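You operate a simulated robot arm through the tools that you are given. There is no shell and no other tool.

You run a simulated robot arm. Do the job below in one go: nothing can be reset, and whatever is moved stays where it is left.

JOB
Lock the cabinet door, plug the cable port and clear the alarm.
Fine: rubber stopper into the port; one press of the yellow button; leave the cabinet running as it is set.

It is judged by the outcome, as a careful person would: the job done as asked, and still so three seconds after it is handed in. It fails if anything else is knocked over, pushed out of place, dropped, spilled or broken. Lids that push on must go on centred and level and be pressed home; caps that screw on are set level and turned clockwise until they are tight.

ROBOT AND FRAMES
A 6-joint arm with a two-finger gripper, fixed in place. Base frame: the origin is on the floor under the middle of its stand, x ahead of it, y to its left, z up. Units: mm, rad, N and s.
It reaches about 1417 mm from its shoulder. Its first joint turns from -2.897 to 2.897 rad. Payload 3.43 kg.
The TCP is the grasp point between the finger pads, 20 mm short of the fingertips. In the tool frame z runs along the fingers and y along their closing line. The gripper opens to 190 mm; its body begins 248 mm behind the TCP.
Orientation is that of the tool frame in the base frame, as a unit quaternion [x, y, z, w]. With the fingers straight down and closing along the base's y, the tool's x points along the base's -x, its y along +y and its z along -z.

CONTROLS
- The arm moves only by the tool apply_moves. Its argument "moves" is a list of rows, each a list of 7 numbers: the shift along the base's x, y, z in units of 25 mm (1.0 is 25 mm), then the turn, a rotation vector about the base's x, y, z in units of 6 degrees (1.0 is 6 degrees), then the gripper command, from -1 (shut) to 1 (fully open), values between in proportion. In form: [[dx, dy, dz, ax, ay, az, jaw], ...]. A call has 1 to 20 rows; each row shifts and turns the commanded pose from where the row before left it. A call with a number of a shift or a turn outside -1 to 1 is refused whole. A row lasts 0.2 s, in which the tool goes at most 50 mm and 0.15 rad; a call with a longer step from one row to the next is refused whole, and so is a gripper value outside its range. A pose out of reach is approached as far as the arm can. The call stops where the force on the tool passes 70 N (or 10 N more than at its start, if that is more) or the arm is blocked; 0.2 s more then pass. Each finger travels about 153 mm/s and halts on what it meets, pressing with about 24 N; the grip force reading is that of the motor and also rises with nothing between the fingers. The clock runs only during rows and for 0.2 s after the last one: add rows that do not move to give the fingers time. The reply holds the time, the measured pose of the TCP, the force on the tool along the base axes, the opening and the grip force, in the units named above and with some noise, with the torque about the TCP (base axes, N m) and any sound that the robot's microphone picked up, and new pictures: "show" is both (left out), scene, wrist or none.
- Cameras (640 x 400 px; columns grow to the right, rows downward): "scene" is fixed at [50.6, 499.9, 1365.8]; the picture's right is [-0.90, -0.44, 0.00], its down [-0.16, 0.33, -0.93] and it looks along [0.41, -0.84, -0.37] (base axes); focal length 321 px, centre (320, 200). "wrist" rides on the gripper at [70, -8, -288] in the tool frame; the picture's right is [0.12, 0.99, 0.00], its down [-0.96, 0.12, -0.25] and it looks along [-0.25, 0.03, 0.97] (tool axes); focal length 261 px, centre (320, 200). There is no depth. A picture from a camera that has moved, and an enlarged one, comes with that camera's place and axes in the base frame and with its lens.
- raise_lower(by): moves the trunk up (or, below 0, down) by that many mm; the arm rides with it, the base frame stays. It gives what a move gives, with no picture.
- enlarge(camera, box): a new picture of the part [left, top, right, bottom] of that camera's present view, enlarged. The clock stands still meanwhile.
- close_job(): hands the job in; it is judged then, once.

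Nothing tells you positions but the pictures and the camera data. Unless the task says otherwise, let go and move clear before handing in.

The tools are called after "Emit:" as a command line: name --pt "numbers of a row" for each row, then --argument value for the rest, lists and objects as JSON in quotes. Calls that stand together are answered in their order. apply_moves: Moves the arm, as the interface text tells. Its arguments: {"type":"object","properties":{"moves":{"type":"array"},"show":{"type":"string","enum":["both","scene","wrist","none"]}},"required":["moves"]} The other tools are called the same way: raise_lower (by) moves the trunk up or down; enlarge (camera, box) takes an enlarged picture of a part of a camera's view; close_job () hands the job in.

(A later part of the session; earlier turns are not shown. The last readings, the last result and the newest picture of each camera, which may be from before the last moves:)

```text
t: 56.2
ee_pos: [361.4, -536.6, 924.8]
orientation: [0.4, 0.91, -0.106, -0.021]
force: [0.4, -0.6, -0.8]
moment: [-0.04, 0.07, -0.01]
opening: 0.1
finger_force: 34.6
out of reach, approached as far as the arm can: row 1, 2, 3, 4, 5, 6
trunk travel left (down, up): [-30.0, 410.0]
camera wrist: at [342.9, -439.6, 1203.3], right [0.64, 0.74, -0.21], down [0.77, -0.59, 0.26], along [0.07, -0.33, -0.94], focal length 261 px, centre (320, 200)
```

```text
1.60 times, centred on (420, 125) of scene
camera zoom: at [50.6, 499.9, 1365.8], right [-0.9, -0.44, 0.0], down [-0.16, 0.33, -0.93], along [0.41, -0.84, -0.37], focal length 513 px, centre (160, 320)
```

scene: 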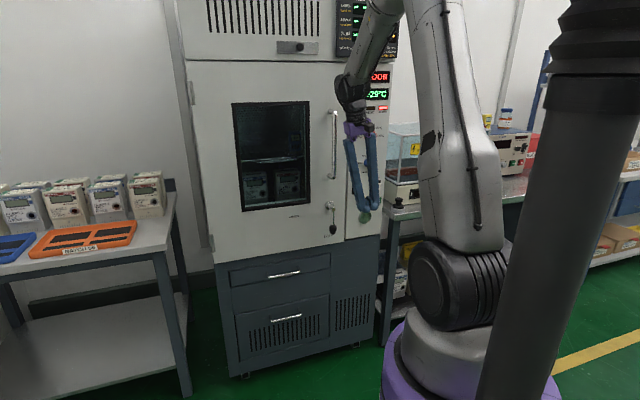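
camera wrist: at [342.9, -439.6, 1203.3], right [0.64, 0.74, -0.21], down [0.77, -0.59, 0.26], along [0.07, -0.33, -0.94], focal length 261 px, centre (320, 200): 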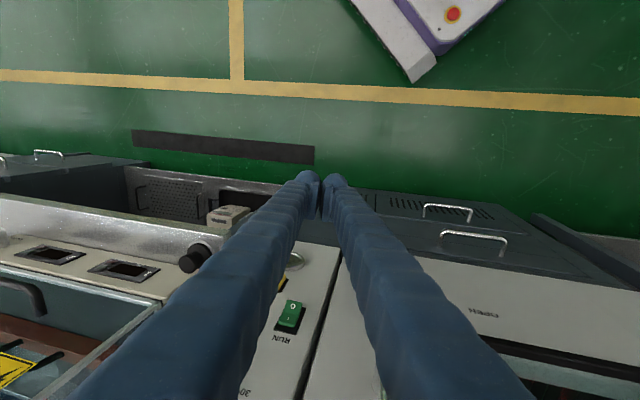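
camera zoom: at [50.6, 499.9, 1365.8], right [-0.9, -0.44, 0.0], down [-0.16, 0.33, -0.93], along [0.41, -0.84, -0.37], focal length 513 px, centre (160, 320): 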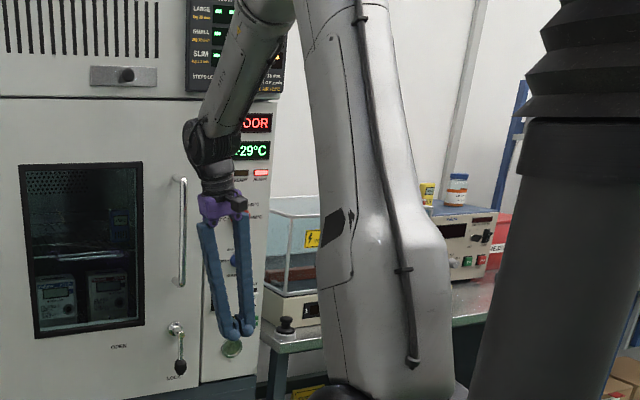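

I now believe the wrist is in its flipped branch (it crossed the straight line with the forearm near the door), so pointing straight down is beyond its roll limit. Raising the trunk and lowering the hand makes the forearm steep and suits this branch, so I'll do that here, clear of the panel.

Emit:
raise_lower --by 410

Emit:
apply_moves --pt "0 0 -1 0 0 0 -1" --pt "0 0 -1 0 0 0 -1" --pt "0 0 -1 0 0 0 -1" --pt "0 0 -1 0 0 0 -1" --pt "0 0 -1 0 0 0 -1" --pt "0 0 -1 0 0 0 -1" --pt "0 0 -1 0 0 0 -1" --pt "0 0 -1 0 0 0 -1"

```text
refused: 410 is not a number from -400 to 400
```

```text
t: 58.0
ee_pos: [357.2, -532.7, 713.8]
orientation: [0.402, 0.911, -0.087, -0.016]
force: [-0.4, -0.1, -0.1]
moment: [-0.07, -0.03, 0.0]
opening: 0.0
finger_force: 33.7
out of reach, approached as far as the arm can: row 1, 2
trunk travel left (down, up): [-30.0, 410.0]
camera wrist: at [332.9, -444.1, 994.6], right [0.64, 0.75, -0.18], down [0.76, -0.59, 0.26], along [0.09, -0.3, -0.95], focal length 261 px, centre (320, 200)
```

scene: 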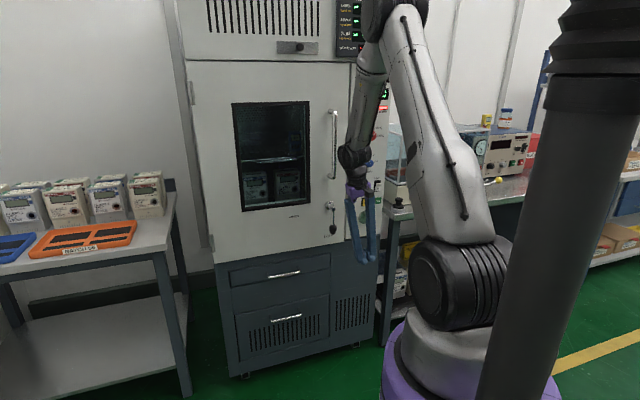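
wrist: 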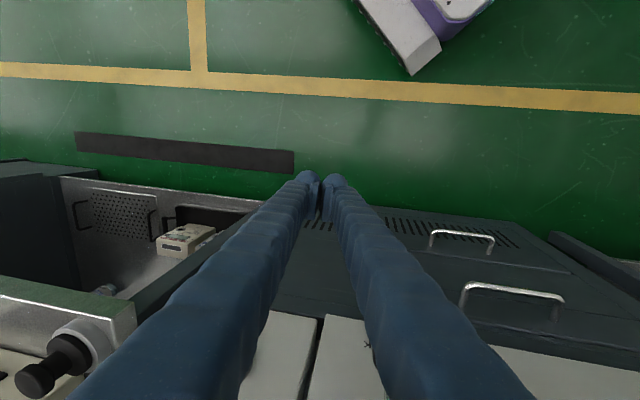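

The trunk command was refused for being over 400, but the lowering itself worked and freed the wrist, with the hand safely in front of the lower cabinet. I'll zoom in on the stopper, then raise the trunk by an allowed amount.

Emit:
enlarge --camera "wrist" --box '[0, 260, 220, 400]'

Emit:
enlarge --camera "scene" --box '[370, 170, 450, 240]'

Emit:
raise_lower --by 390

```text
2.86 times, centred on (110, 330) of wrist
camera zoom: at [332.9, -444.1, 994.6], right [0.64, 0.75, -0.18], down [0.76, -0.59, 0.26], along [0.09, -0.3, -0.95], focal length 745 px, centre (920, -171)
```

zoom: 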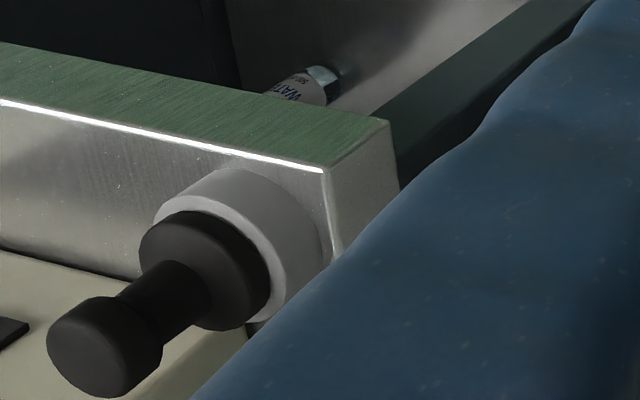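

```text
5.71 times, centred on (410, 205) of scene
camera zoom: at [50.6, 499.9, 1365.8], right [-0.9, -0.44, 0.0], down [-0.16, 0.33, -0.93], along [0.41, -0.84, -0.37], focal length 1833 px, centre (-194, 171)
```

zoom: 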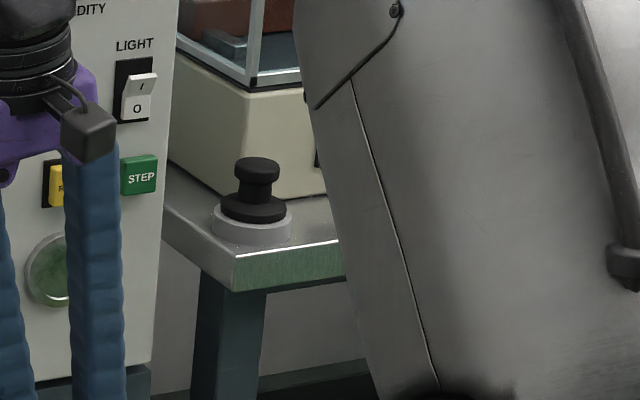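

```text
t: 61.7
ee_pos: [357.1, -532.8, 1103.8]
orientation: [0.402, 0.912, -0.087, -0.016]
force: [0.4, -0.4, -0.4]
moment: [-0.02, 0.0, 0.0]
opening: 0.0
finger_force: 34.1
trunk travel left (down, up): [-420.0, 20.0]
```

The stopper sits in a raised ring: knob about 36 mm across centred near z = 845, flange top near z = 818. I'll lower a bit more, then tilt the fingers about 40° toward the stopper while staying 100 mm clear of the panel.

Emit:
apply_moves --pt "0 0 -1 0 0 0 -1" --pt "0 0 -1 0 0 0 -1" --pt "0 0 -1 0 0 0 -1" --pt "0 0 -1 0 0 0 -1" --pt "-0.2 -0.4 -0.2 -0.542 -0.6 -0.278 -1" --pt "-0.2 -0.4 -0.2 -0.542 -0.6 -0.278 -1" --pt "-0.2 -0.4 -0.2 -0.542 -0.6 -0.278 -1" --pt "-0.2 -0.4 -0.2 -0.542 -0.6 -0.278 -1" --pt "-0.2 -0.4 -0.2 -0.542 -0.6 -0.278 -1" --pt "-0.2 -0.4 -0.2 -0.542 -0.6 -0.278 -1" --pt "-0.2 -0.4 -0.2 -0.542 -0.6 -0.278 -1" --pt "-0.2 -0.4 -0.2 -0.542 -0.6 -0.278 -1" --pt "0 0 0 0 0 0 -1"

```text
t: 64.5
ee_pos: [310.0, -612.6, 969.4]
orientation: [0.5, 0.809, -0.187, 0.247]
force: [-0.6, -0.2, -0.1]
moment: [0.02, 0.03, -0.01]
opening: 0.1
finger_force: 34.3
out of reach, approached as far as the arm can: row 7
trunk travel left (down, up): [-420.0, 20.0]
camera wrist: at [215.4, -406.9, 1160.5], right [0.85, 0.51, -0.12], down [0.41, -0.5, 0.76], along [0.33, -0.7, -0.64], focal length 261 px, centre (320, 200)
```

scene: 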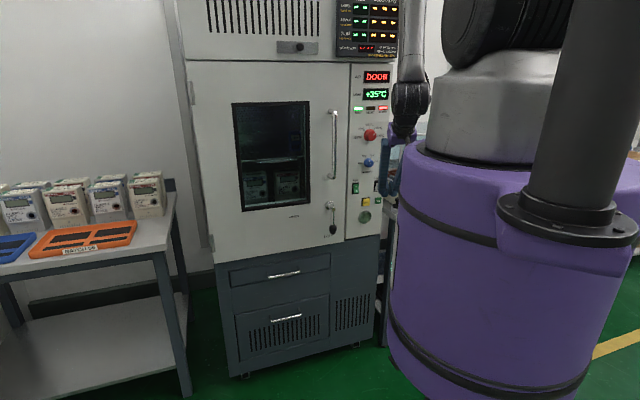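
wrist: 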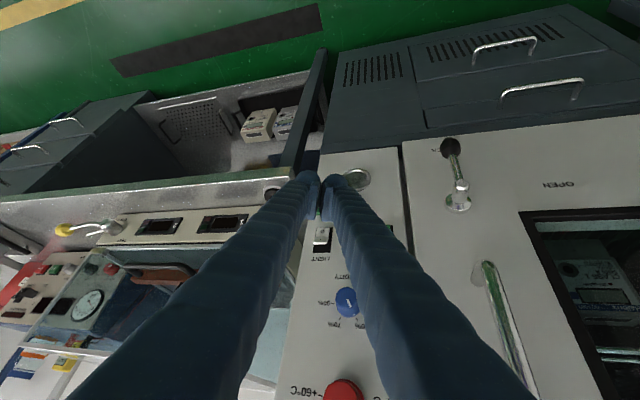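

That worked, with only one awkward row. The tester box starts about 70 mm behind the stopper and the cabinet side is 87 mm to its left, so there is room; I'll move above the stopper with fingers shut.

Emit:
apply_moves --pt "0.02 -0.894 -0.16 -0.0385 -0.0767 -0.0067 -1" --pt "0.02 -0.894 -0.16 -0.0385 -0.0767 -0.0067 -1" --pt "0.02 -0.894 -0.16 -0.0385 -0.0767 -0.0067 -1" --pt "0.02 -0.894 -0.16 -0.0385 -0.0767 -0.0067 -1" --pt "0.02 -0.894 -0.16 -0.0385 -0.0767 -0.0067 -1" --pt "0.02 -0.894 -0.16 -0.0385 -0.0767 -0.0067 -1" --pt "0.02 -0.894 -0.16 -0.0385 -0.0767 -0.0067 -1" --pt "0.02 -0.894 -0.16 -0.0385 -0.0767 -0.0067 -1" --pt "0.02 -0.894 -0.16 -0.0385 -0.0767 -0.0067 -1" --pt "0.02 -0.894 -0.16 -0.0385 -0.0767 -0.0067 -1" --pt "0 0 0 0 0 0 -1"

```text
t: 66.9
ee_pos: [311.4, -837.3, 930.7]
orientation: [0.505, 0.792, -0.184, 0.289]
force: [0.4, -0.5, 0.6]
moment: [-0.01, 0.01, -0.01]
opening: 0.1
finger_force: 34.5
trunk travel left (down, up): [-420.0, 20.0]
camera wrist: at [204.2, -623.2, 1103.4], right [0.86, 0.5, -0.08], down [0.35, -0.48, 0.81], along [0.37, -0.72, -0.58], focal length 261 px, centre (320, 200)
```

scene: 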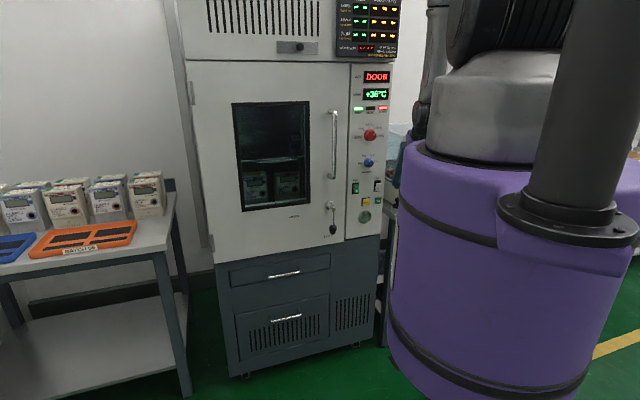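
wrist: 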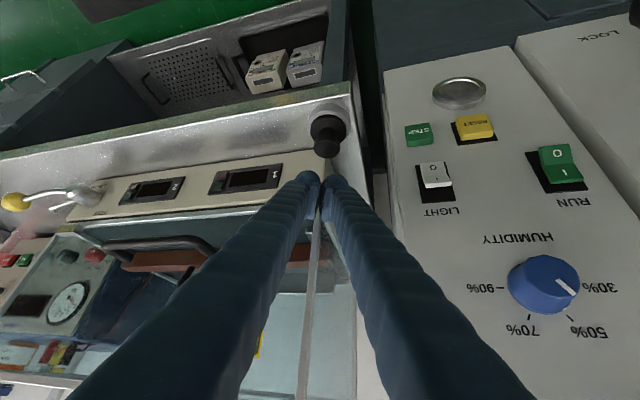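

The stopper's knob is right ahead of the fingertips, and I have a good view of the panel too. I'll zoom to locate the knob exactly.

Emit:
enlarge --camera "wrist" --box '[270, 80, 390, 200]'

Emit:
enlarge --camera "wrist" --box '[380, 50, 640, 220]'

```text
3.33 times, centred on (330, 140) of wrist
camera zoom: at [204.2, -623.2, 1103.4], right [0.86, 0.5, -0.08], down [0.35, -0.48, 0.81], along [0.37, -0.72, -0.58], focal length 869 px, centre (287, 400)
```

zoom: 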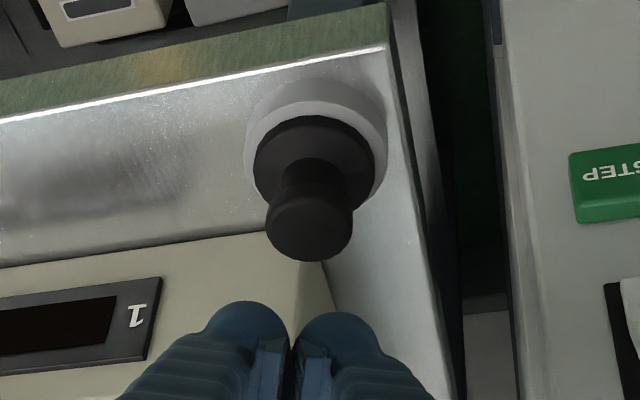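

```text
2.35 times, centred on (510, 135) of wrist
camera zoom: at [204.2, -623.2, 1103.4], right [0.86, 0.5, -0.08], down [0.35, -0.48, 0.81], along [0.37, -0.72, -0.58], focal length 613 px, centre (-127, 353)
```

zoom: 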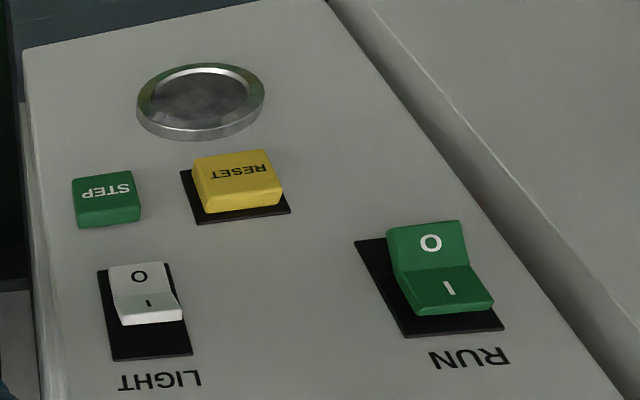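

The knob axis agrees with my estimate at (315, -836), so I need a 4 mm sideways correction. I'll open the fingers to about 66 mm there, then look again before descending.

Emit:
apply_moves --pt "0.136 0.05 0 0 0 0 -0.31" --pt "0 0 0 0 0 0 -0.31" --pt "0 0 -0.6 0 0 0 -0.31" --pt "0 0 -0.6 0 0 0 -0.31" --pt "0 0 0 0 0 0 -0.31" --show "wrist"

Emit:
enlarge --camera "wrist" --box '[240, 80, 400, 220]'

```text
t: 68.1
ee_pos: [317.4, -835.5, 899.9]
orientation: [0.505, 0.792, -0.184, 0.288]
force: [-0.2, 0.4, 0.3]
moment: [0.02, 0.01, -0.01]
opening: 65.7
finger_force: 0.0
trunk travel left (down, up): [-420.0, 20.0]
camera wrist: at [209.5, -621.9, 1074.4], right [0.86, 0.5, -0.08], down [0.35, -0.47, 0.81], along [0.37, -0.72, -0.58], focal length 261 px, centre (320, 200)
```

wrist: 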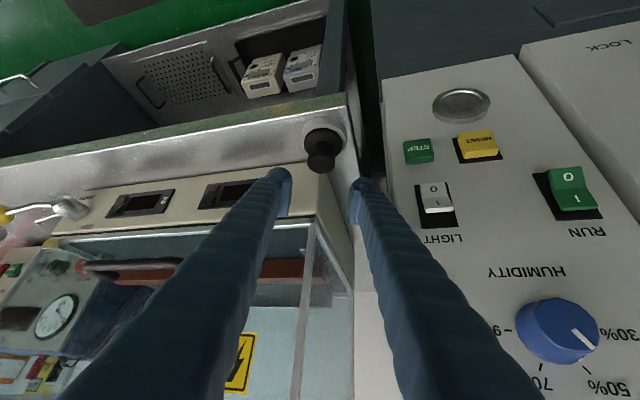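

```text
2.86 times, centred on (320, 150) of wrist
camera zoom: at [209.5, -621.9, 1074.4], right [0.86, 0.5, -0.08], down [0.35, -0.47, 0.81], along [0.37, -0.72, -0.58], focal length 745 px, centre (320, 343)
```

zoom: 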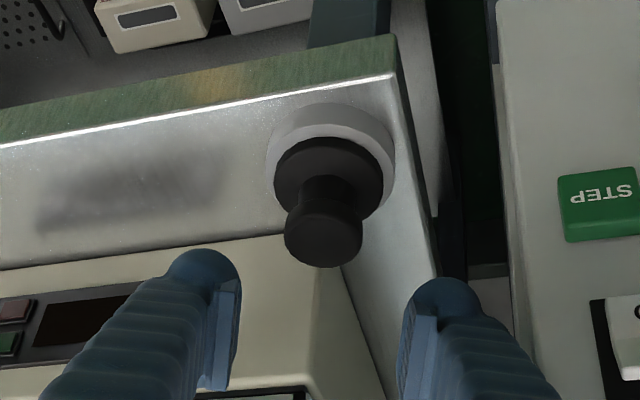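

The knob lies centred between the open fingers. I'll descend to grip height at about z = 843 and check again.

Emit:
apply_moves --pt "-0.06 -0.02 -0.6 0 0 0 -0.31" --pt "0 0 -0.6 0 0 0 -0.31" --pt "0 0 -0.6 0 0 0 -0.31" --pt "0 0 -0.45 0 0 0 -0.31" --pt "0 0 0 0 0 0 -0.31" --show "wrist"

Emit:
enlarge --camera "wrist" --box '[240, 100, 400, 240]'

```text
t: 69.3
ee_pos: [315.3, -835.8, 842.7]
orientation: [0.505, 0.792, -0.184, 0.289]
force: [0.0, 0.6, -0.1]
moment: [-0.01, -0.02, -0.01]
opening: 65.7
finger_force: 0.1
trunk travel left (down, up): [-420.0, 20.0]
camera wrist: at [207.4, -623.0, 1017.0], right [0.86, 0.5, -0.08], down [0.35, -0.48, 0.81], along [0.37, -0.72, -0.58], focal length 261 px, centre (320, 200)
```

wrist: 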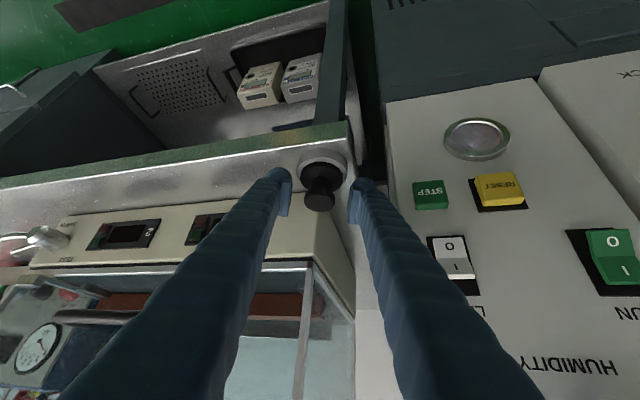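

```text
2.86 times, centred on (320, 170) of wrist
camera zoom: at [207.4, -623.0, 1017.0], right [0.86, 0.5, -0.08], down [0.35, -0.48, 0.81], along [0.37, -0.72, -0.58], focal length 745 px, centre (320, 286)
```

zoom: 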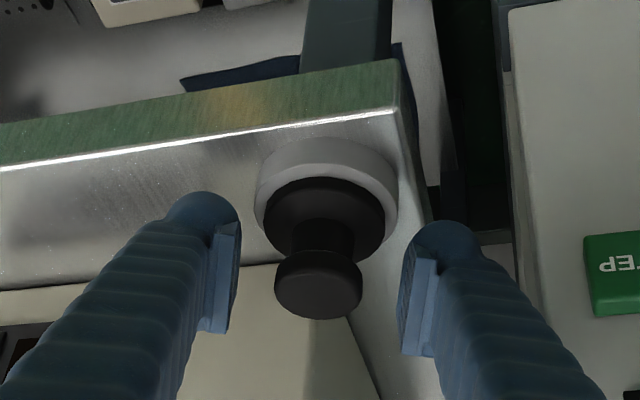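

The knob sits centred between the pads. I'll close the grip.

Emit:
apply_moves --pt "0 0 0 0 0 0 -0.7" --pt "0 0 0 0 0 0 -1" --pt "0 0 0 0 0 0 -1" --pt "0 0 0 0 0 0 -1" --show "wrist"

Emit:
enlarge --camera "wrist" --box '[240, 100, 400, 240]'

```text
t: 70.3
ee_pos: [313.3, -836.8, 843.3]
orientation: [0.506, 0.792, -0.184, 0.288]
force: [-2.2, -2.8, -1.9]
moment: [-0.04, 0.13, 0.13]
opening: 45.2
finger_force: 23.9
trunk travel left (down, up): [-420.0, 20.0]
camera wrist: at [207.2, -623.2, 1016.9], right [0.86, 0.5, -0.08], down [0.35, -0.48, 0.81], along [0.37, -0.72, -0.58], focal length 261 px, centre (320, 200)
```

wrist: 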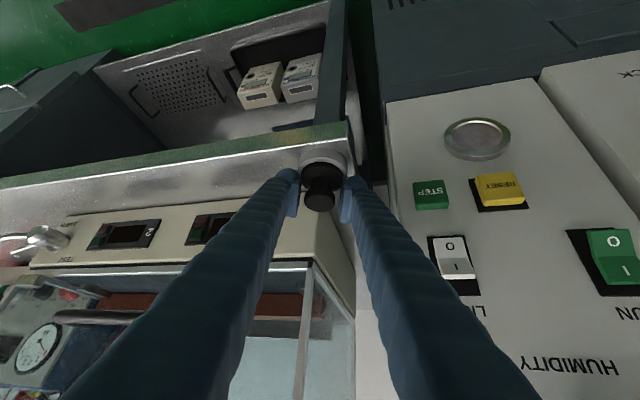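

```text
2.86 times, centred on (320, 170) of wrist
camera zoom: at [207.2, -623.2, 1016.9], right [0.86, 0.5, -0.08], down [0.35, -0.48, 0.81], along [0.37, -0.72, -0.58], focal length 745 px, centre (320, 286)
```

zoom: 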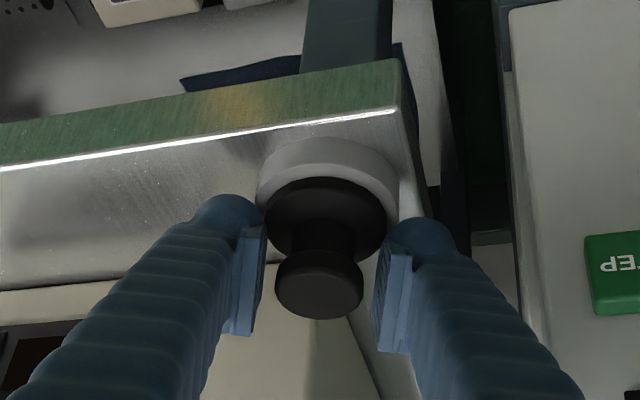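

The fingertips met the wider flange (45 mm) before the pads reached the knob, so I'm about 10 mm too low. I'll open, rise 11 mm and close again.

Emit:
apply_moves --pt "0 0 0 0 0 0 -0.31" --pt "0 0 0 0 0 0 -0.31" --pt "0 0 0.44 0 0 0 -0.31" --pt "0 0 0 0 0 0 -0.31" --pt "0 0 0 0 0 0 -0.7" --pt "0 0 0 0 0 0 -1" --pt "0 0 0 0 0 0 -1" --pt "0 0 0 0 0 0 -1" --show "wrist"

Emit:
enlarge --camera "wrist" --box '[240, 100, 400, 240]'

```text
t: 72.1
ee_pos: [315.0, -836.0, 853.4]
orientation: [0.505, 0.792, -0.184, 0.289]
force: [-5.7, -3.9, -3.8]
moment: [-0.04, 0.04, 0.03]
opening: 31.0
finger_force: 23.9
trunk travel left (down, up): [-420.0, 20.0]
camera wrist: at [206.7, -622.0, 1027.8], right [0.86, 0.5, -0.08], down [0.35, -0.48, 0.81], along [0.37, -0.72, -0.58], focal length 261 px, centre (320, 200)
```

wrist: 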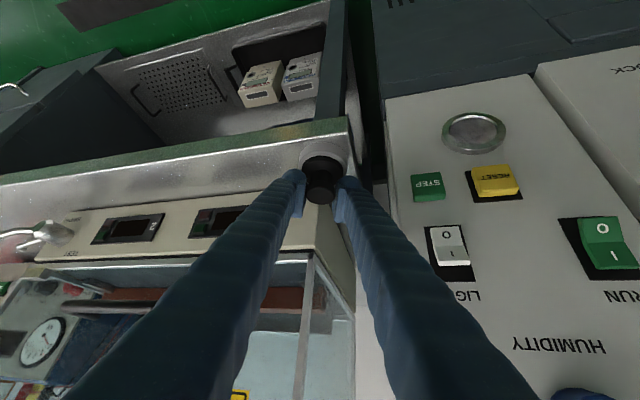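

```text
2.86 times, centred on (320, 170) of wrist
camera zoom: at [206.7, -622.0, 1027.8], right [0.86, 0.5, -0.08], down [0.35, -0.48, 0.81], along [0.37, -0.72, -0.58], focal length 745 px, centre (320, 286)
```

zoom: 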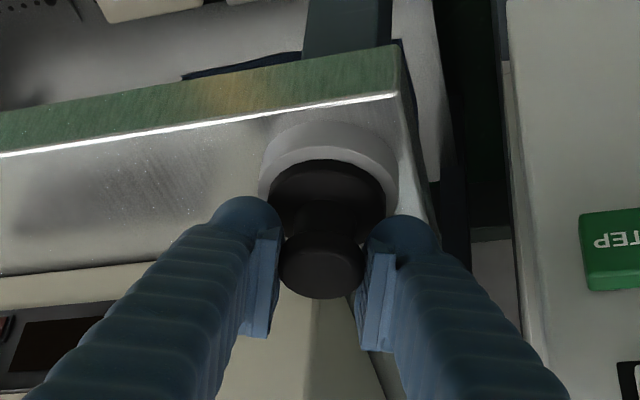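

The grip now holds at 31 mm on the knob. I'll lift straight up 60 mm and check that the stopper comes with it.

Emit:
apply_moves --pt "0 0 0.3 0 0 0 -1" --pt "0 0 0.5 0 0 0 -1" --pt "0 0 0.6 0 0 0 -1" --pt "0 0 0.6 0 0 0 -1" --pt "0 0 0.6 0 0 0 -1" --pt "0 0 0 0 0 0 -1" --show "wrist"

Emit:
enlarge --camera "wrist" --box '[240, 100, 400, 240]'

```text
t: 73.5
ee_pos: [315.5, -836.1, 920.2]
orientation: [0.504, 0.793, -0.184, 0.289]
force: [-0.9, 0.0, -0.8]
moment: [-0.01, 0.01, 0.0]
opening: 30.8
finger_force: 23.8
trunk travel left (down, up): [-420.0, 20.0]
camera wrist: at [207.5, -622.5, 1093.9], right [0.86, 0.5, -0.08], down [0.35, -0.48, 0.81], along [0.37, -0.72, -0.58], focal length 261 px, centre (320, 200)
```

wrist: 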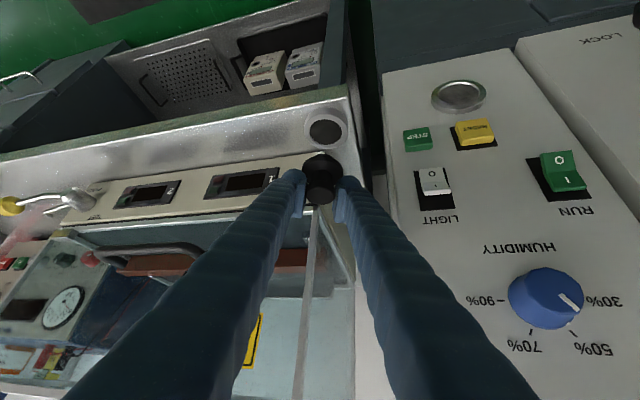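

```text
2.86 times, centred on (320, 170) of wrist
camera zoom: at [207.5, -622.5, 1093.9], right [0.86, 0.5, -0.08], down [0.35, -0.48, 0.81], along [0.37, -0.72, -0.58], focal length 745 px, centre (320, 286)
```

zoom: 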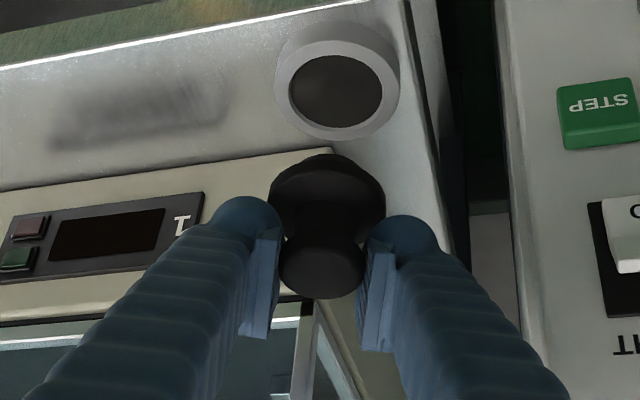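

The stopper came out cleanly and stayed aligned in the grip. I'll carry it back toward the robot into free space before turning it level.

Emit:
apply_moves --pt "-0.2 0.9 0.2 0 0 0 -1" --pt "-0.3 0.95 0.1 0 0 0 -1" --pt "-0.3 0.95 0.1 0 0 0 -1" --pt "-0.3 0.95 0 0 0 0 -1" --pt "-0.3 0.95 0 0 0 0 -1" --pt "-0.3 0.95 0 0 0 0 -1" --pt "0 0 0 0 0 0 -1" --show "wrist"

```text
t: 75.1
ee_pos: [272.6, -694.7, 928.4]
orientation: [0.505, 0.792, -0.184, 0.288]
force: [0.9, -0.1, -0.4]
moment: [0.02, 0.02, 0.01]
opening: 31.3
finger_force: 24.1
trunk travel left (down, up): [-420.0, 20.0]
camera wrist: at [165.4, -481.4, 1103.1], right [0.86, 0.5, -0.08], down [0.35, -0.47, 0.81], along [0.37, -0.72, -0.58], focal length 261 px, centre (320, 200)
```

wrist: 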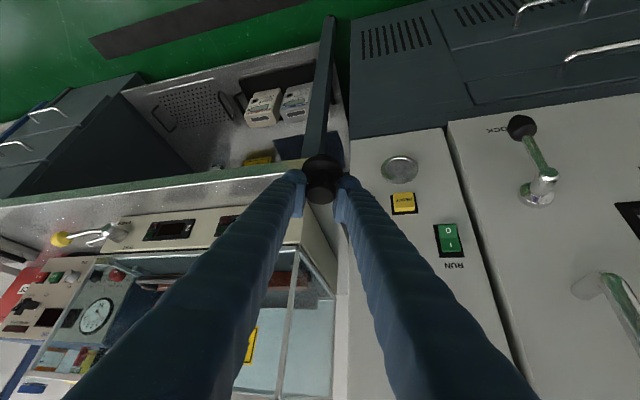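

The stopper is held steady well clear of everything. I'll zoom in on the port from this angle to fix its position before turning.

Emit:
enlarge --camera "wrist" --box '[350, 130, 480, 280]'

Emit:
enlarge --camera "scene" --box '[340, 150, 400, 240]'

```text
2.67 times, centred on (415, 205) of wrist
camera zoom: at [165.4, -481.4, 1103.1], right [0.86, 0.5, -0.08], down [0.35, -0.47, 0.81], along [0.37, -0.72, -0.58], focal length 695 px, centre (67, 187)
```

zoom: 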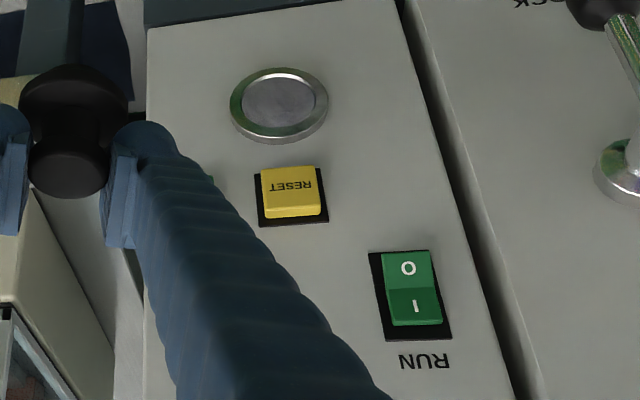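

```text
4.44 times, centred on (370, 195) of scene
camera zoom: at [50.6, 499.9, 1365.8], right [-0.9, -0.44, 0.0], down [-0.16, 0.33, -0.93], along [0.41, -0.84, -0.37], focal length 1426 px, centre (98, 222)
```

zoom: 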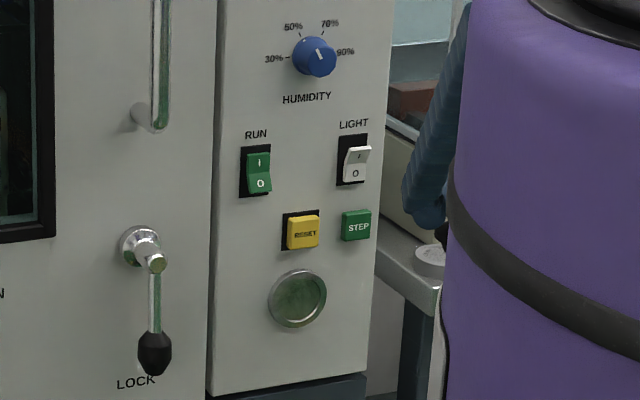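

The port ring centre comes out at about (425, -706, 792), i.e. p = -199 along the panel and n = -800. I'll now turn the stopper level, pointing into the cabinet with the hand coming from the left, while easing toward the port.

Emit:
apply_moves --pt "0.141 0.123 -0.157 -0.1367 -0.7786 -0.454 -1" --pt "0.141 0.123 -0.157 -0.1367 -0.7786 -0.454 -1" --pt "0.141 0.123 -0.157 -0.1367 -0.7786 -0.454 -1" --pt "0.141 0.123 -0.157 -0.1367 -0.7786 -0.454 -1" --pt "0.141 0.123 -0.157 -0.1367 -0.7786 -0.454 -1" --pt "0.141 0.123 -0.157 -0.1367 -0.7786 -0.454 -1" --pt "0.141 0.123 -0.157 -0.1367 -0.7786 -0.454 -1" --pt "0.141 0.123 -0.157 -0.1367 -0.7786 -0.454 -1" --pt "0.141 0.123 -0.157 -0.1367 -0.7786 -0.454 -1" --pt "0.141 0.123 -0.157 -0.1367 -0.7786 -0.454 -1"

```text
t: 77.3
ee_pos: [309.0, -663.5, 890.6]
orientation: [0.682, 0.462, -0.086, 0.56]
force: [0.3, -0.7, -0.1]
moment: [0.0, 0.01, 0.0]
opening: 31.2
finger_force: 24.3
trunk travel left (down, up): [-420.0, 20.0]
camera wrist: at [227.2, -382.5, 941.8], right [0.79, 0.12, 0.6], down [-0.55, -0.3, 0.78], along [0.27, -0.95, -0.17], focal length 261 px, centre (320, 200)
```

scene: 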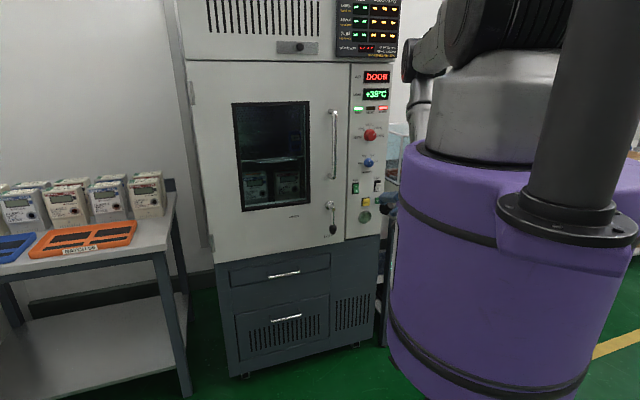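
wrist: 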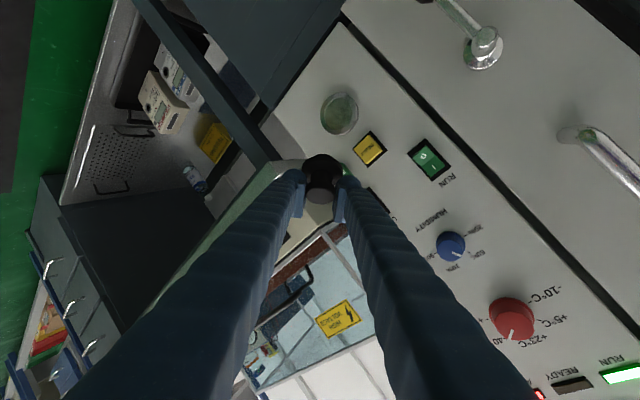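

Halfway through the turn with no trouble. I'll complete it.

Emit:
apply_moves --pt "0.141 0.123 -0.157 -0.1367 -0.7786 -0.454 -1" --pt "0.141 0.123 -0.157 -0.1367 -0.7786 -0.454 -1" --pt "0.141 0.123 -0.157 -0.1367 -0.7786 -0.454 -1" --pt "0.141 0.123 -0.157 -0.1367 -0.7786 -0.454 -1" --pt "0.141 0.123 -0.157 -0.1367 -0.7786 -0.454 -1" --pt "0.141 0.123 -0.157 -0.1367 -0.7786 -0.454 -1" --pt "0.141 0.123 -0.157 -0.1367 -0.7786 -0.454 -1" --pt "0.141 0.123 -0.157 -0.1367 -0.7786 -0.454 -1" --pt "0.141 0.123 -0.157 -0.1367 -0.7786 -0.454 -1" --pt "0.141 0.123 -0.157 -0.1367 -0.7786 -0.454 -1" --pt "0 0 0 0 0 0 -1"

Emit:
enlarge --camera "scene" --box '[310, 140, 420, 250]'

Emit:
enlarge --camera "wrist" --box '[240, 80, 400, 220]'

```text
t: 79.7
ee_pos: [361.2, -653.4, 844.8]
orientation: [0.706, 0.029, 0.031, 0.706]
force: [0.5, -0.9, -0.5]
moment: [0.01, 0.01, -0.01]
opening: 31.2
finger_force: 23.8
out of reach, approached as far as the arm can: row 3, 4, 5
trunk travel left (down, up): [-420.0, 20.0]
camera wrist: at [407.6, -361.0, 835.1], right [0.12, 0.01, 0.99], down [-0.98, 0.16, 0.11], along [-0.16, -0.99, 0.03], focal length 261 px, centre (320, 200)
```

scene: 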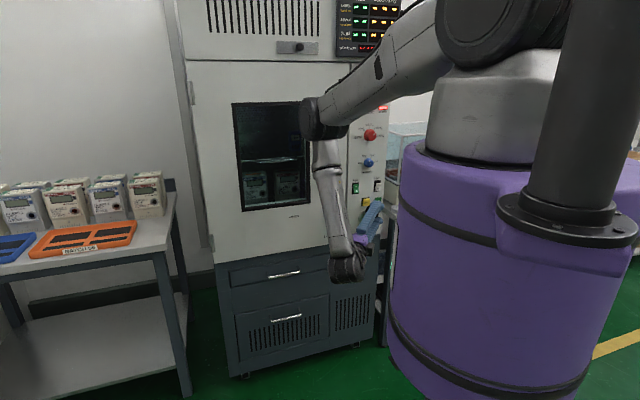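
wrist: 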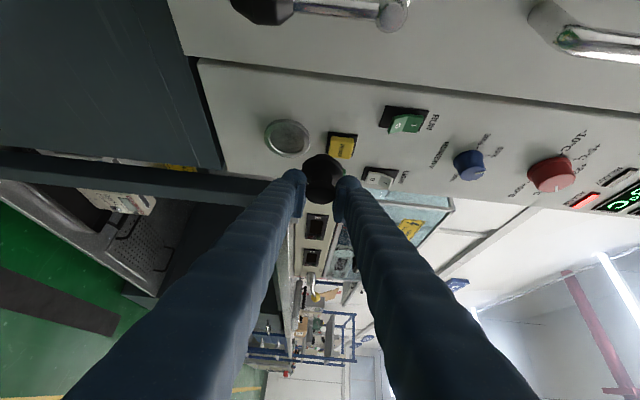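

```text
3.64 times, centred on (365, 195) of scene
camera zoom: at [50.6, 499.9, 1365.8], right [-0.9, -0.44, 0.0], down [-0.16, 0.33, -0.93], along [0.41, -0.84, -0.37], focal length 1167 px, centre (156, 218)
```

zoom: 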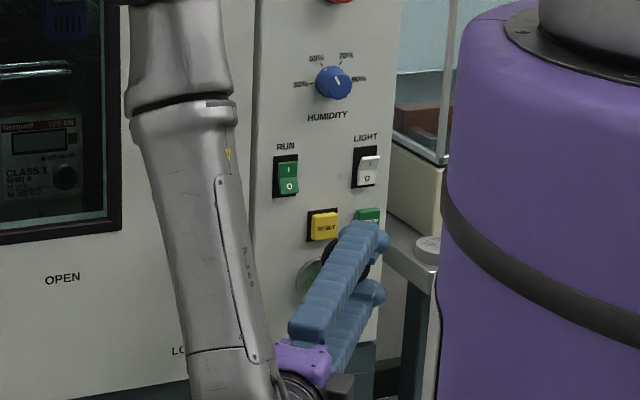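

```text
2.86 times, centred on (320, 150) of wrist
camera zoom: at [407.6, -361.0, 835.1], right [0.12, 0.01, 0.99], down [-0.98, 0.16, 0.11], along [-0.16, -0.99, 0.03], focal length 745 px, centre (320, 343)
```

zoom: 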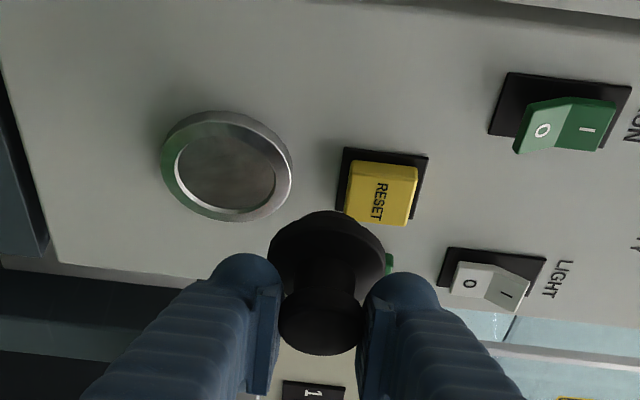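

The stopper is now level and pointing into the cabinet, and the wrist camera sees both it and the port. I'll zoom in closely to judge their alignment.

Emit:
enlarge --camera "wrist" --box '[270, 100, 380, 200]'

Emit:
enlarge --camera "scene" --box '[350, 190, 390, 240]'

```text
4.00 times, centred on (325, 150) of wrist
camera zoom: at [407.6, -361.0, 835.1], right [0.12, 0.01, 0.99], down [-0.98, 0.16, 0.11], along [-0.16, -0.99, 0.03], focal length 1043 px, centre (300, 400)
```

zoom: 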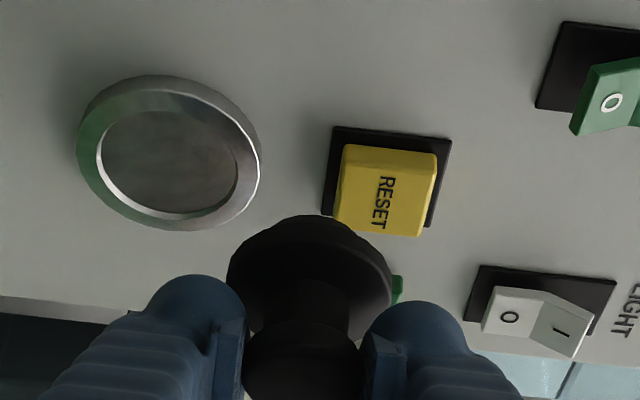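

```text
8.00 times, centred on (370, 215) of scene
camera zoom: at [50.6, 499.9, 1365.8], right [-0.9, -0.44, 0.0], down [-0.16, 0.33, -0.93], along [0.41, -0.84, -0.37], focal length 2567 px, centre (-80, 80)
```

zoom: 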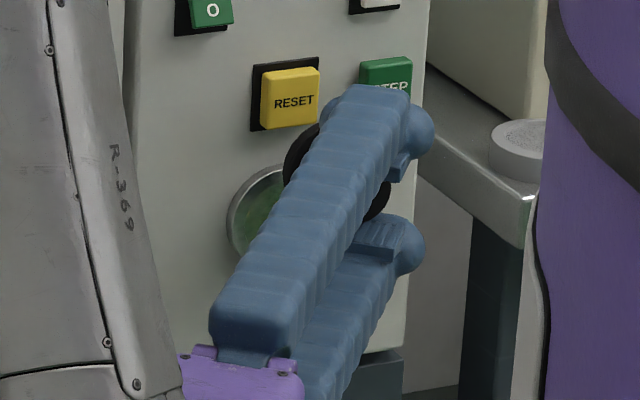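

Both are visible from two cameras, but my two height estimates differ by a few millimetres. I'll take sharper close-ups to settle it.

Emit:
enlarge --camera "scene" --box '[352, 198, 384, 230]'

Emit:
enlarge --camera "wrist" --box '[260, 110, 370, 200]'

```text
12.50 times, centred on (368, 214) of scene
camera zoom: at [50.6, 499.9, 1365.8], right [-0.9, -0.44, 0.0], down [-0.16, 0.33, -0.93], along [0.41, -0.84, -0.37], focal length 4010 px, centre (-280, 25)
```

zoom: 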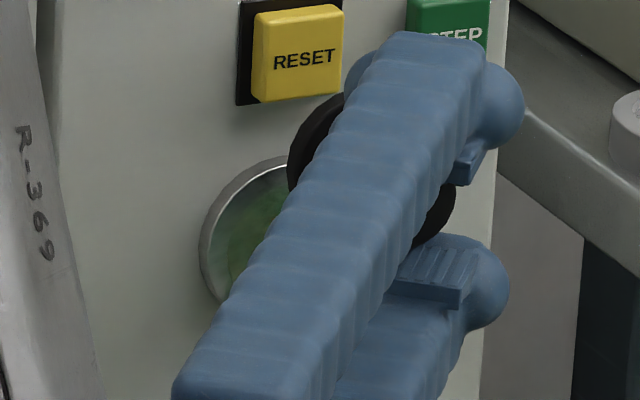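

```text
4.44 times, centred on (315, 155) of wrist
camera zoom: at [407.6, -361.0, 835.1], right [0.12, 0.01, 0.99], down [-0.98, 0.16, 0.11], along [-0.16, -0.99, 0.03], focal length 1158 px, centre (342, 400)
```

zoom: 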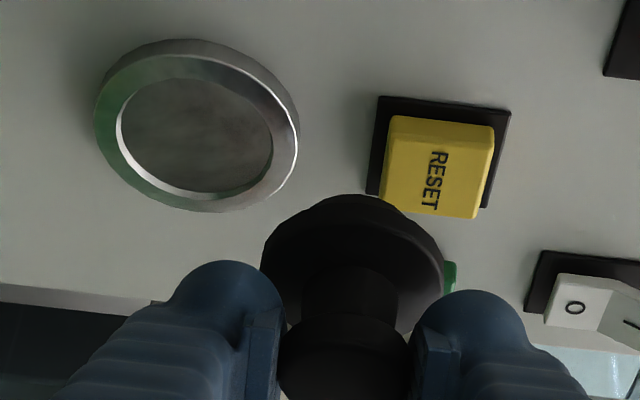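

Using only the wrist views, the port centre is (426.7, -707.5, 794), and the stopper axis sits about 7 mm to the left of the grip centre. That puts the target grip pose at p = -206, z = 795, so I'll lower straight down 49 mm here, 36 mm short of the port, and check again.

Emit:
apply_moves --pt "0 0 -0.5 0 0 0 -1" --pt "0 0 -0.5 0 0 0 -1" --pt "0 0 -0.5 0 0 0 -1" --pt "0 0 -0.47 0 0 0 -1" --pt "0 0 0 0 0 0 -1"

Emit:
enlarge --camera "wrist" --box '[260, 110, 370, 200]'

Emit:
enlarge --camera "scene" --box '[346, 198, 390, 240]'

```text
t: 80.9
ee_pos: [361.8, -655.1, 795.5]
orientation: [0.706, 0.03, 0.032, 0.707]
force: [0.6, 0.1, -1.2]
moment: [-0.02, 0.01, 0.0]
opening: 31.0
finger_force: 23.8
trunk travel left (down, up): [-420.0, 20.0]
camera wrist: at [408.3, -362.8, 786.3], right [0.12, 0.01, 0.99], down [-0.98, 0.16, 0.11], along [-0.16, -0.99, 0.03], focal length 261 px, centre (320, 200)
```

scene: 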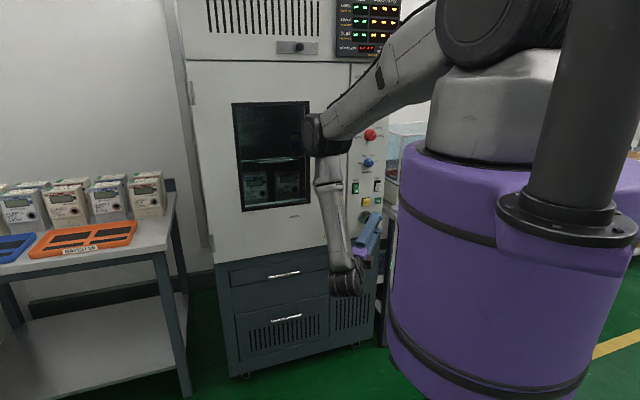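
wrist: 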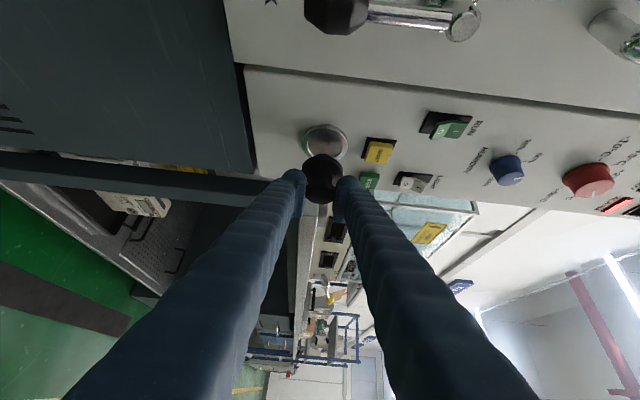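

```text
4.44 times, centred on (315, 155) of wrist
camera zoom: at [408.3, -362.8, 786.3], right [0.12, 0.01, 0.99], down [-0.98, 0.16, 0.11], along [-0.16, -0.99, 0.03], focal length 1158 px, centre (342, 400)
```

zoom: 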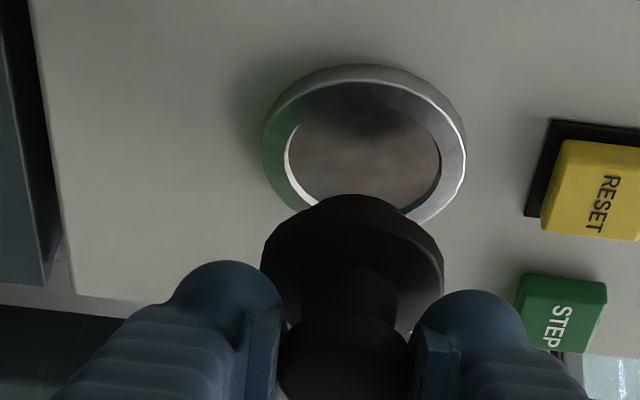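

```text
9.52 times, centred on (368, 219) of scene
camera zoom: at [50.6, 499.9, 1365.8], right [-0.9, -0.44, 0.0], down [-0.16, 0.33, -0.93], along [0.41, -0.84, -0.37], focal length 3056 px, centre (-137, 19)
```

zoom: 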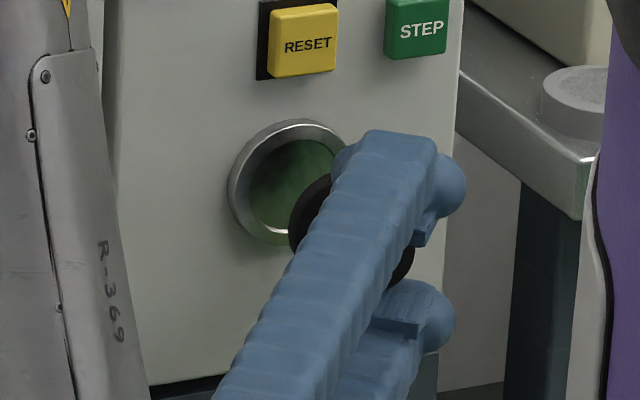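

The stopper lines up with the port to within a couple of millimetres. I'll advance 28 mm to just short of contact and compare them directly.

Emit:
apply_moves --pt "0.275 -0.253 0 0 0 0 -1" --pt "0.275 -0.253 0 0 0 0 -1" --pt "0.275 -0.253 0 0 0 0 -1" --pt "0 0 0 0 0 0 -1" --show "none"

Emit:
enlarge --camera "wrist" --box '[270, 110, 370, 200]'

Emit:
enlarge --camera "scene" --box '[350, 200, 384, 234]'

```text
t: 81.9
ee_pos: [383.5, -674.5, 795.8]
orientation: [0.706, 0.03, 0.032, 0.707]
force: [-0.3, 0.1, -0.6]
moment: [0.02, 0.03, 0.02]
opening: 31.1
finger_force: 23.7
trunk travel left (down, up): [-420.0, 20.0]
```

```text
4.44 times, centred on (320, 155) of wrist
camera zoom: at [429.6, -381.0, 787.1], right [0.12, 0.01, 0.99], down [-0.98, 0.16, 0.11], along [-0.16, -0.99, 0.03], focal length 1158 px, centre (320, 400)
```

zoom: 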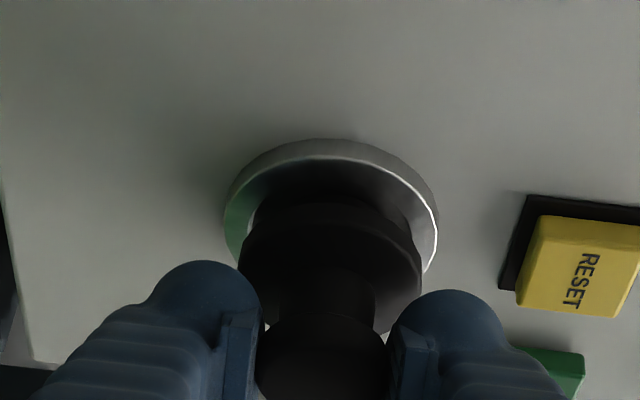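

```text
11.76 times, centred on (367, 217) of scene
camera zoom: at [50.6, 499.9, 1365.8], right [-0.9, -0.44, 0.0], down [-0.16, 0.33, -0.93], along [0.41, -0.84, -0.37], focal length 3774 px, centre (-233, 0)
```

zoom: 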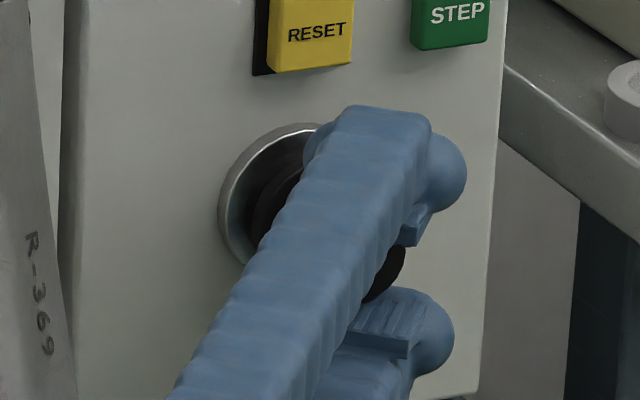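

The two are concentric to within a millimetre or two in the wrist view. I'll push the plug in slowly, watching the side forces.

Emit:
apply_moves --pt "0.14 -0.085 0 0 0 0 -1" --pt "0.113 -0.113 0 0 0 0 -1" --pt "0.085 -0.085 0 0 0 0 -1" --pt "0 0 0 0 0 0 -1" --show "none"

Emit:
enlarge --camera "wrist" --box '[270, 110, 370, 200]'

Emit:
enlarge --camera "scene" --box '[350, 200, 384, 234]'

```text
t: 82.9
ee_pos: [390.6, -679.6, 795.9]
orientation: [0.707, 0.029, 0.032, 0.706]
force: [-5.5, -3.0, -3.4]
moment: [0.19, -0.22, -0.05]
opening: 31.8
finger_force: 23.9
trunk travel left (down, up): [-420.0, 20.0]
```

```text
4.44 times, centred on (320, 155) of wrist
camera zoom: at [436.9, -387.4, 786.7], right [0.12, 0.01, 0.99], down [-0.98, 0.16, 0.11], along [-0.16, -0.99, 0.03], focal length 1158 px, centre (320, 400)
```

zoom: 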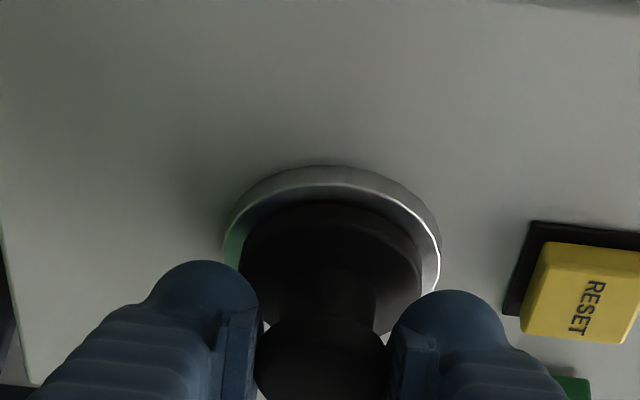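

```text
11.76 times, centred on (367, 217) of scene
camera zoom: at [50.6, 499.9, 1365.8], right [-0.9, -0.44, 0.0], down [-0.16, 0.33, -0.93], along [0.41, -0.84, -0.37], focal length 3774 px, centre (-233, 0)
```

zoom: 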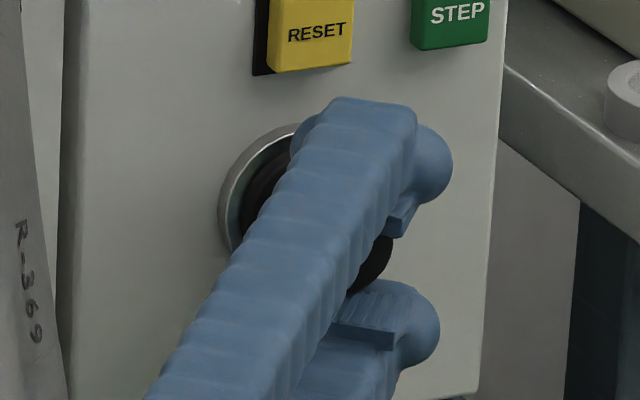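

A slight side force (about 6 N toward the right and 3 N down) tells me the plug is a millimetre too far left and high. I'll correct that and push on a little.

Emit:
apply_moves --pt "-0.034 -0.034 -0.024 0 0 0 -1" --pt "0.057 -0.057 0 0 0 0 -1" --pt "0.057 -0.057 0 0 0 0 -1" --pt "0 0 0 0 0 0 -1" --show "none"

```text
t: 83.9
ee_pos: [391.0, -683.3, 794.9]
orientation: [0.706, 0.031, 0.032, 0.706]
force: [-11.3, 30.6, -1.1]
moment: [0.01, 0.02, 0.14]
opening: 30.7
finger_force: 24.1
trunk travel left (down, up): [-420.0, 20.0]
```

The push now meets about 30 N, near the expected seating depth. I'll look at how it sits.

Emit:
enlarge --camera "wrist" --box '[270, 110, 370, 200]'

Emit:
enlarge --camera "scene" --box '[350, 200, 384, 234]'

```text
4.44 times, centred on (320, 155) of wrist
camera zoom: at [437.3, -389.8, 786.1], right [0.12, 0.01, 0.99], down [-0.98, 0.16, 0.11], along [-0.16, -0.99, 0.03], focal length 1158 px, centre (320, 400)
```

zoom: 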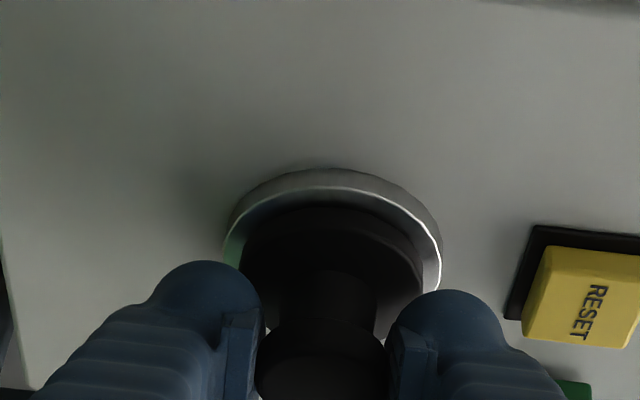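

```text
11.76 times, centred on (367, 217) of scene
camera zoom: at [50.6, 499.9, 1365.8], right [-0.9, -0.44, 0.0], down [-0.16, 0.33, -0.93], along [0.41, -0.84, -0.37], focal length 3774 px, centre (-233, 0)
```

zoom: 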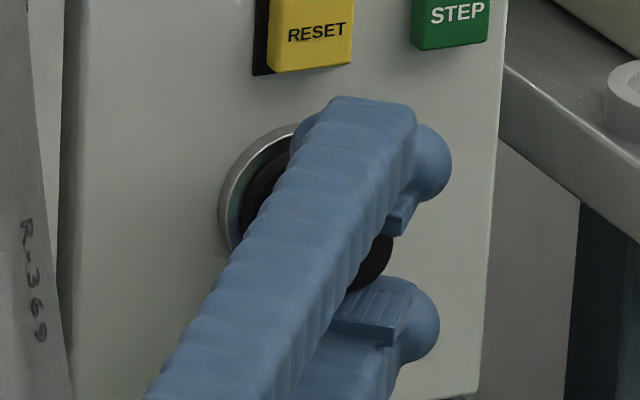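

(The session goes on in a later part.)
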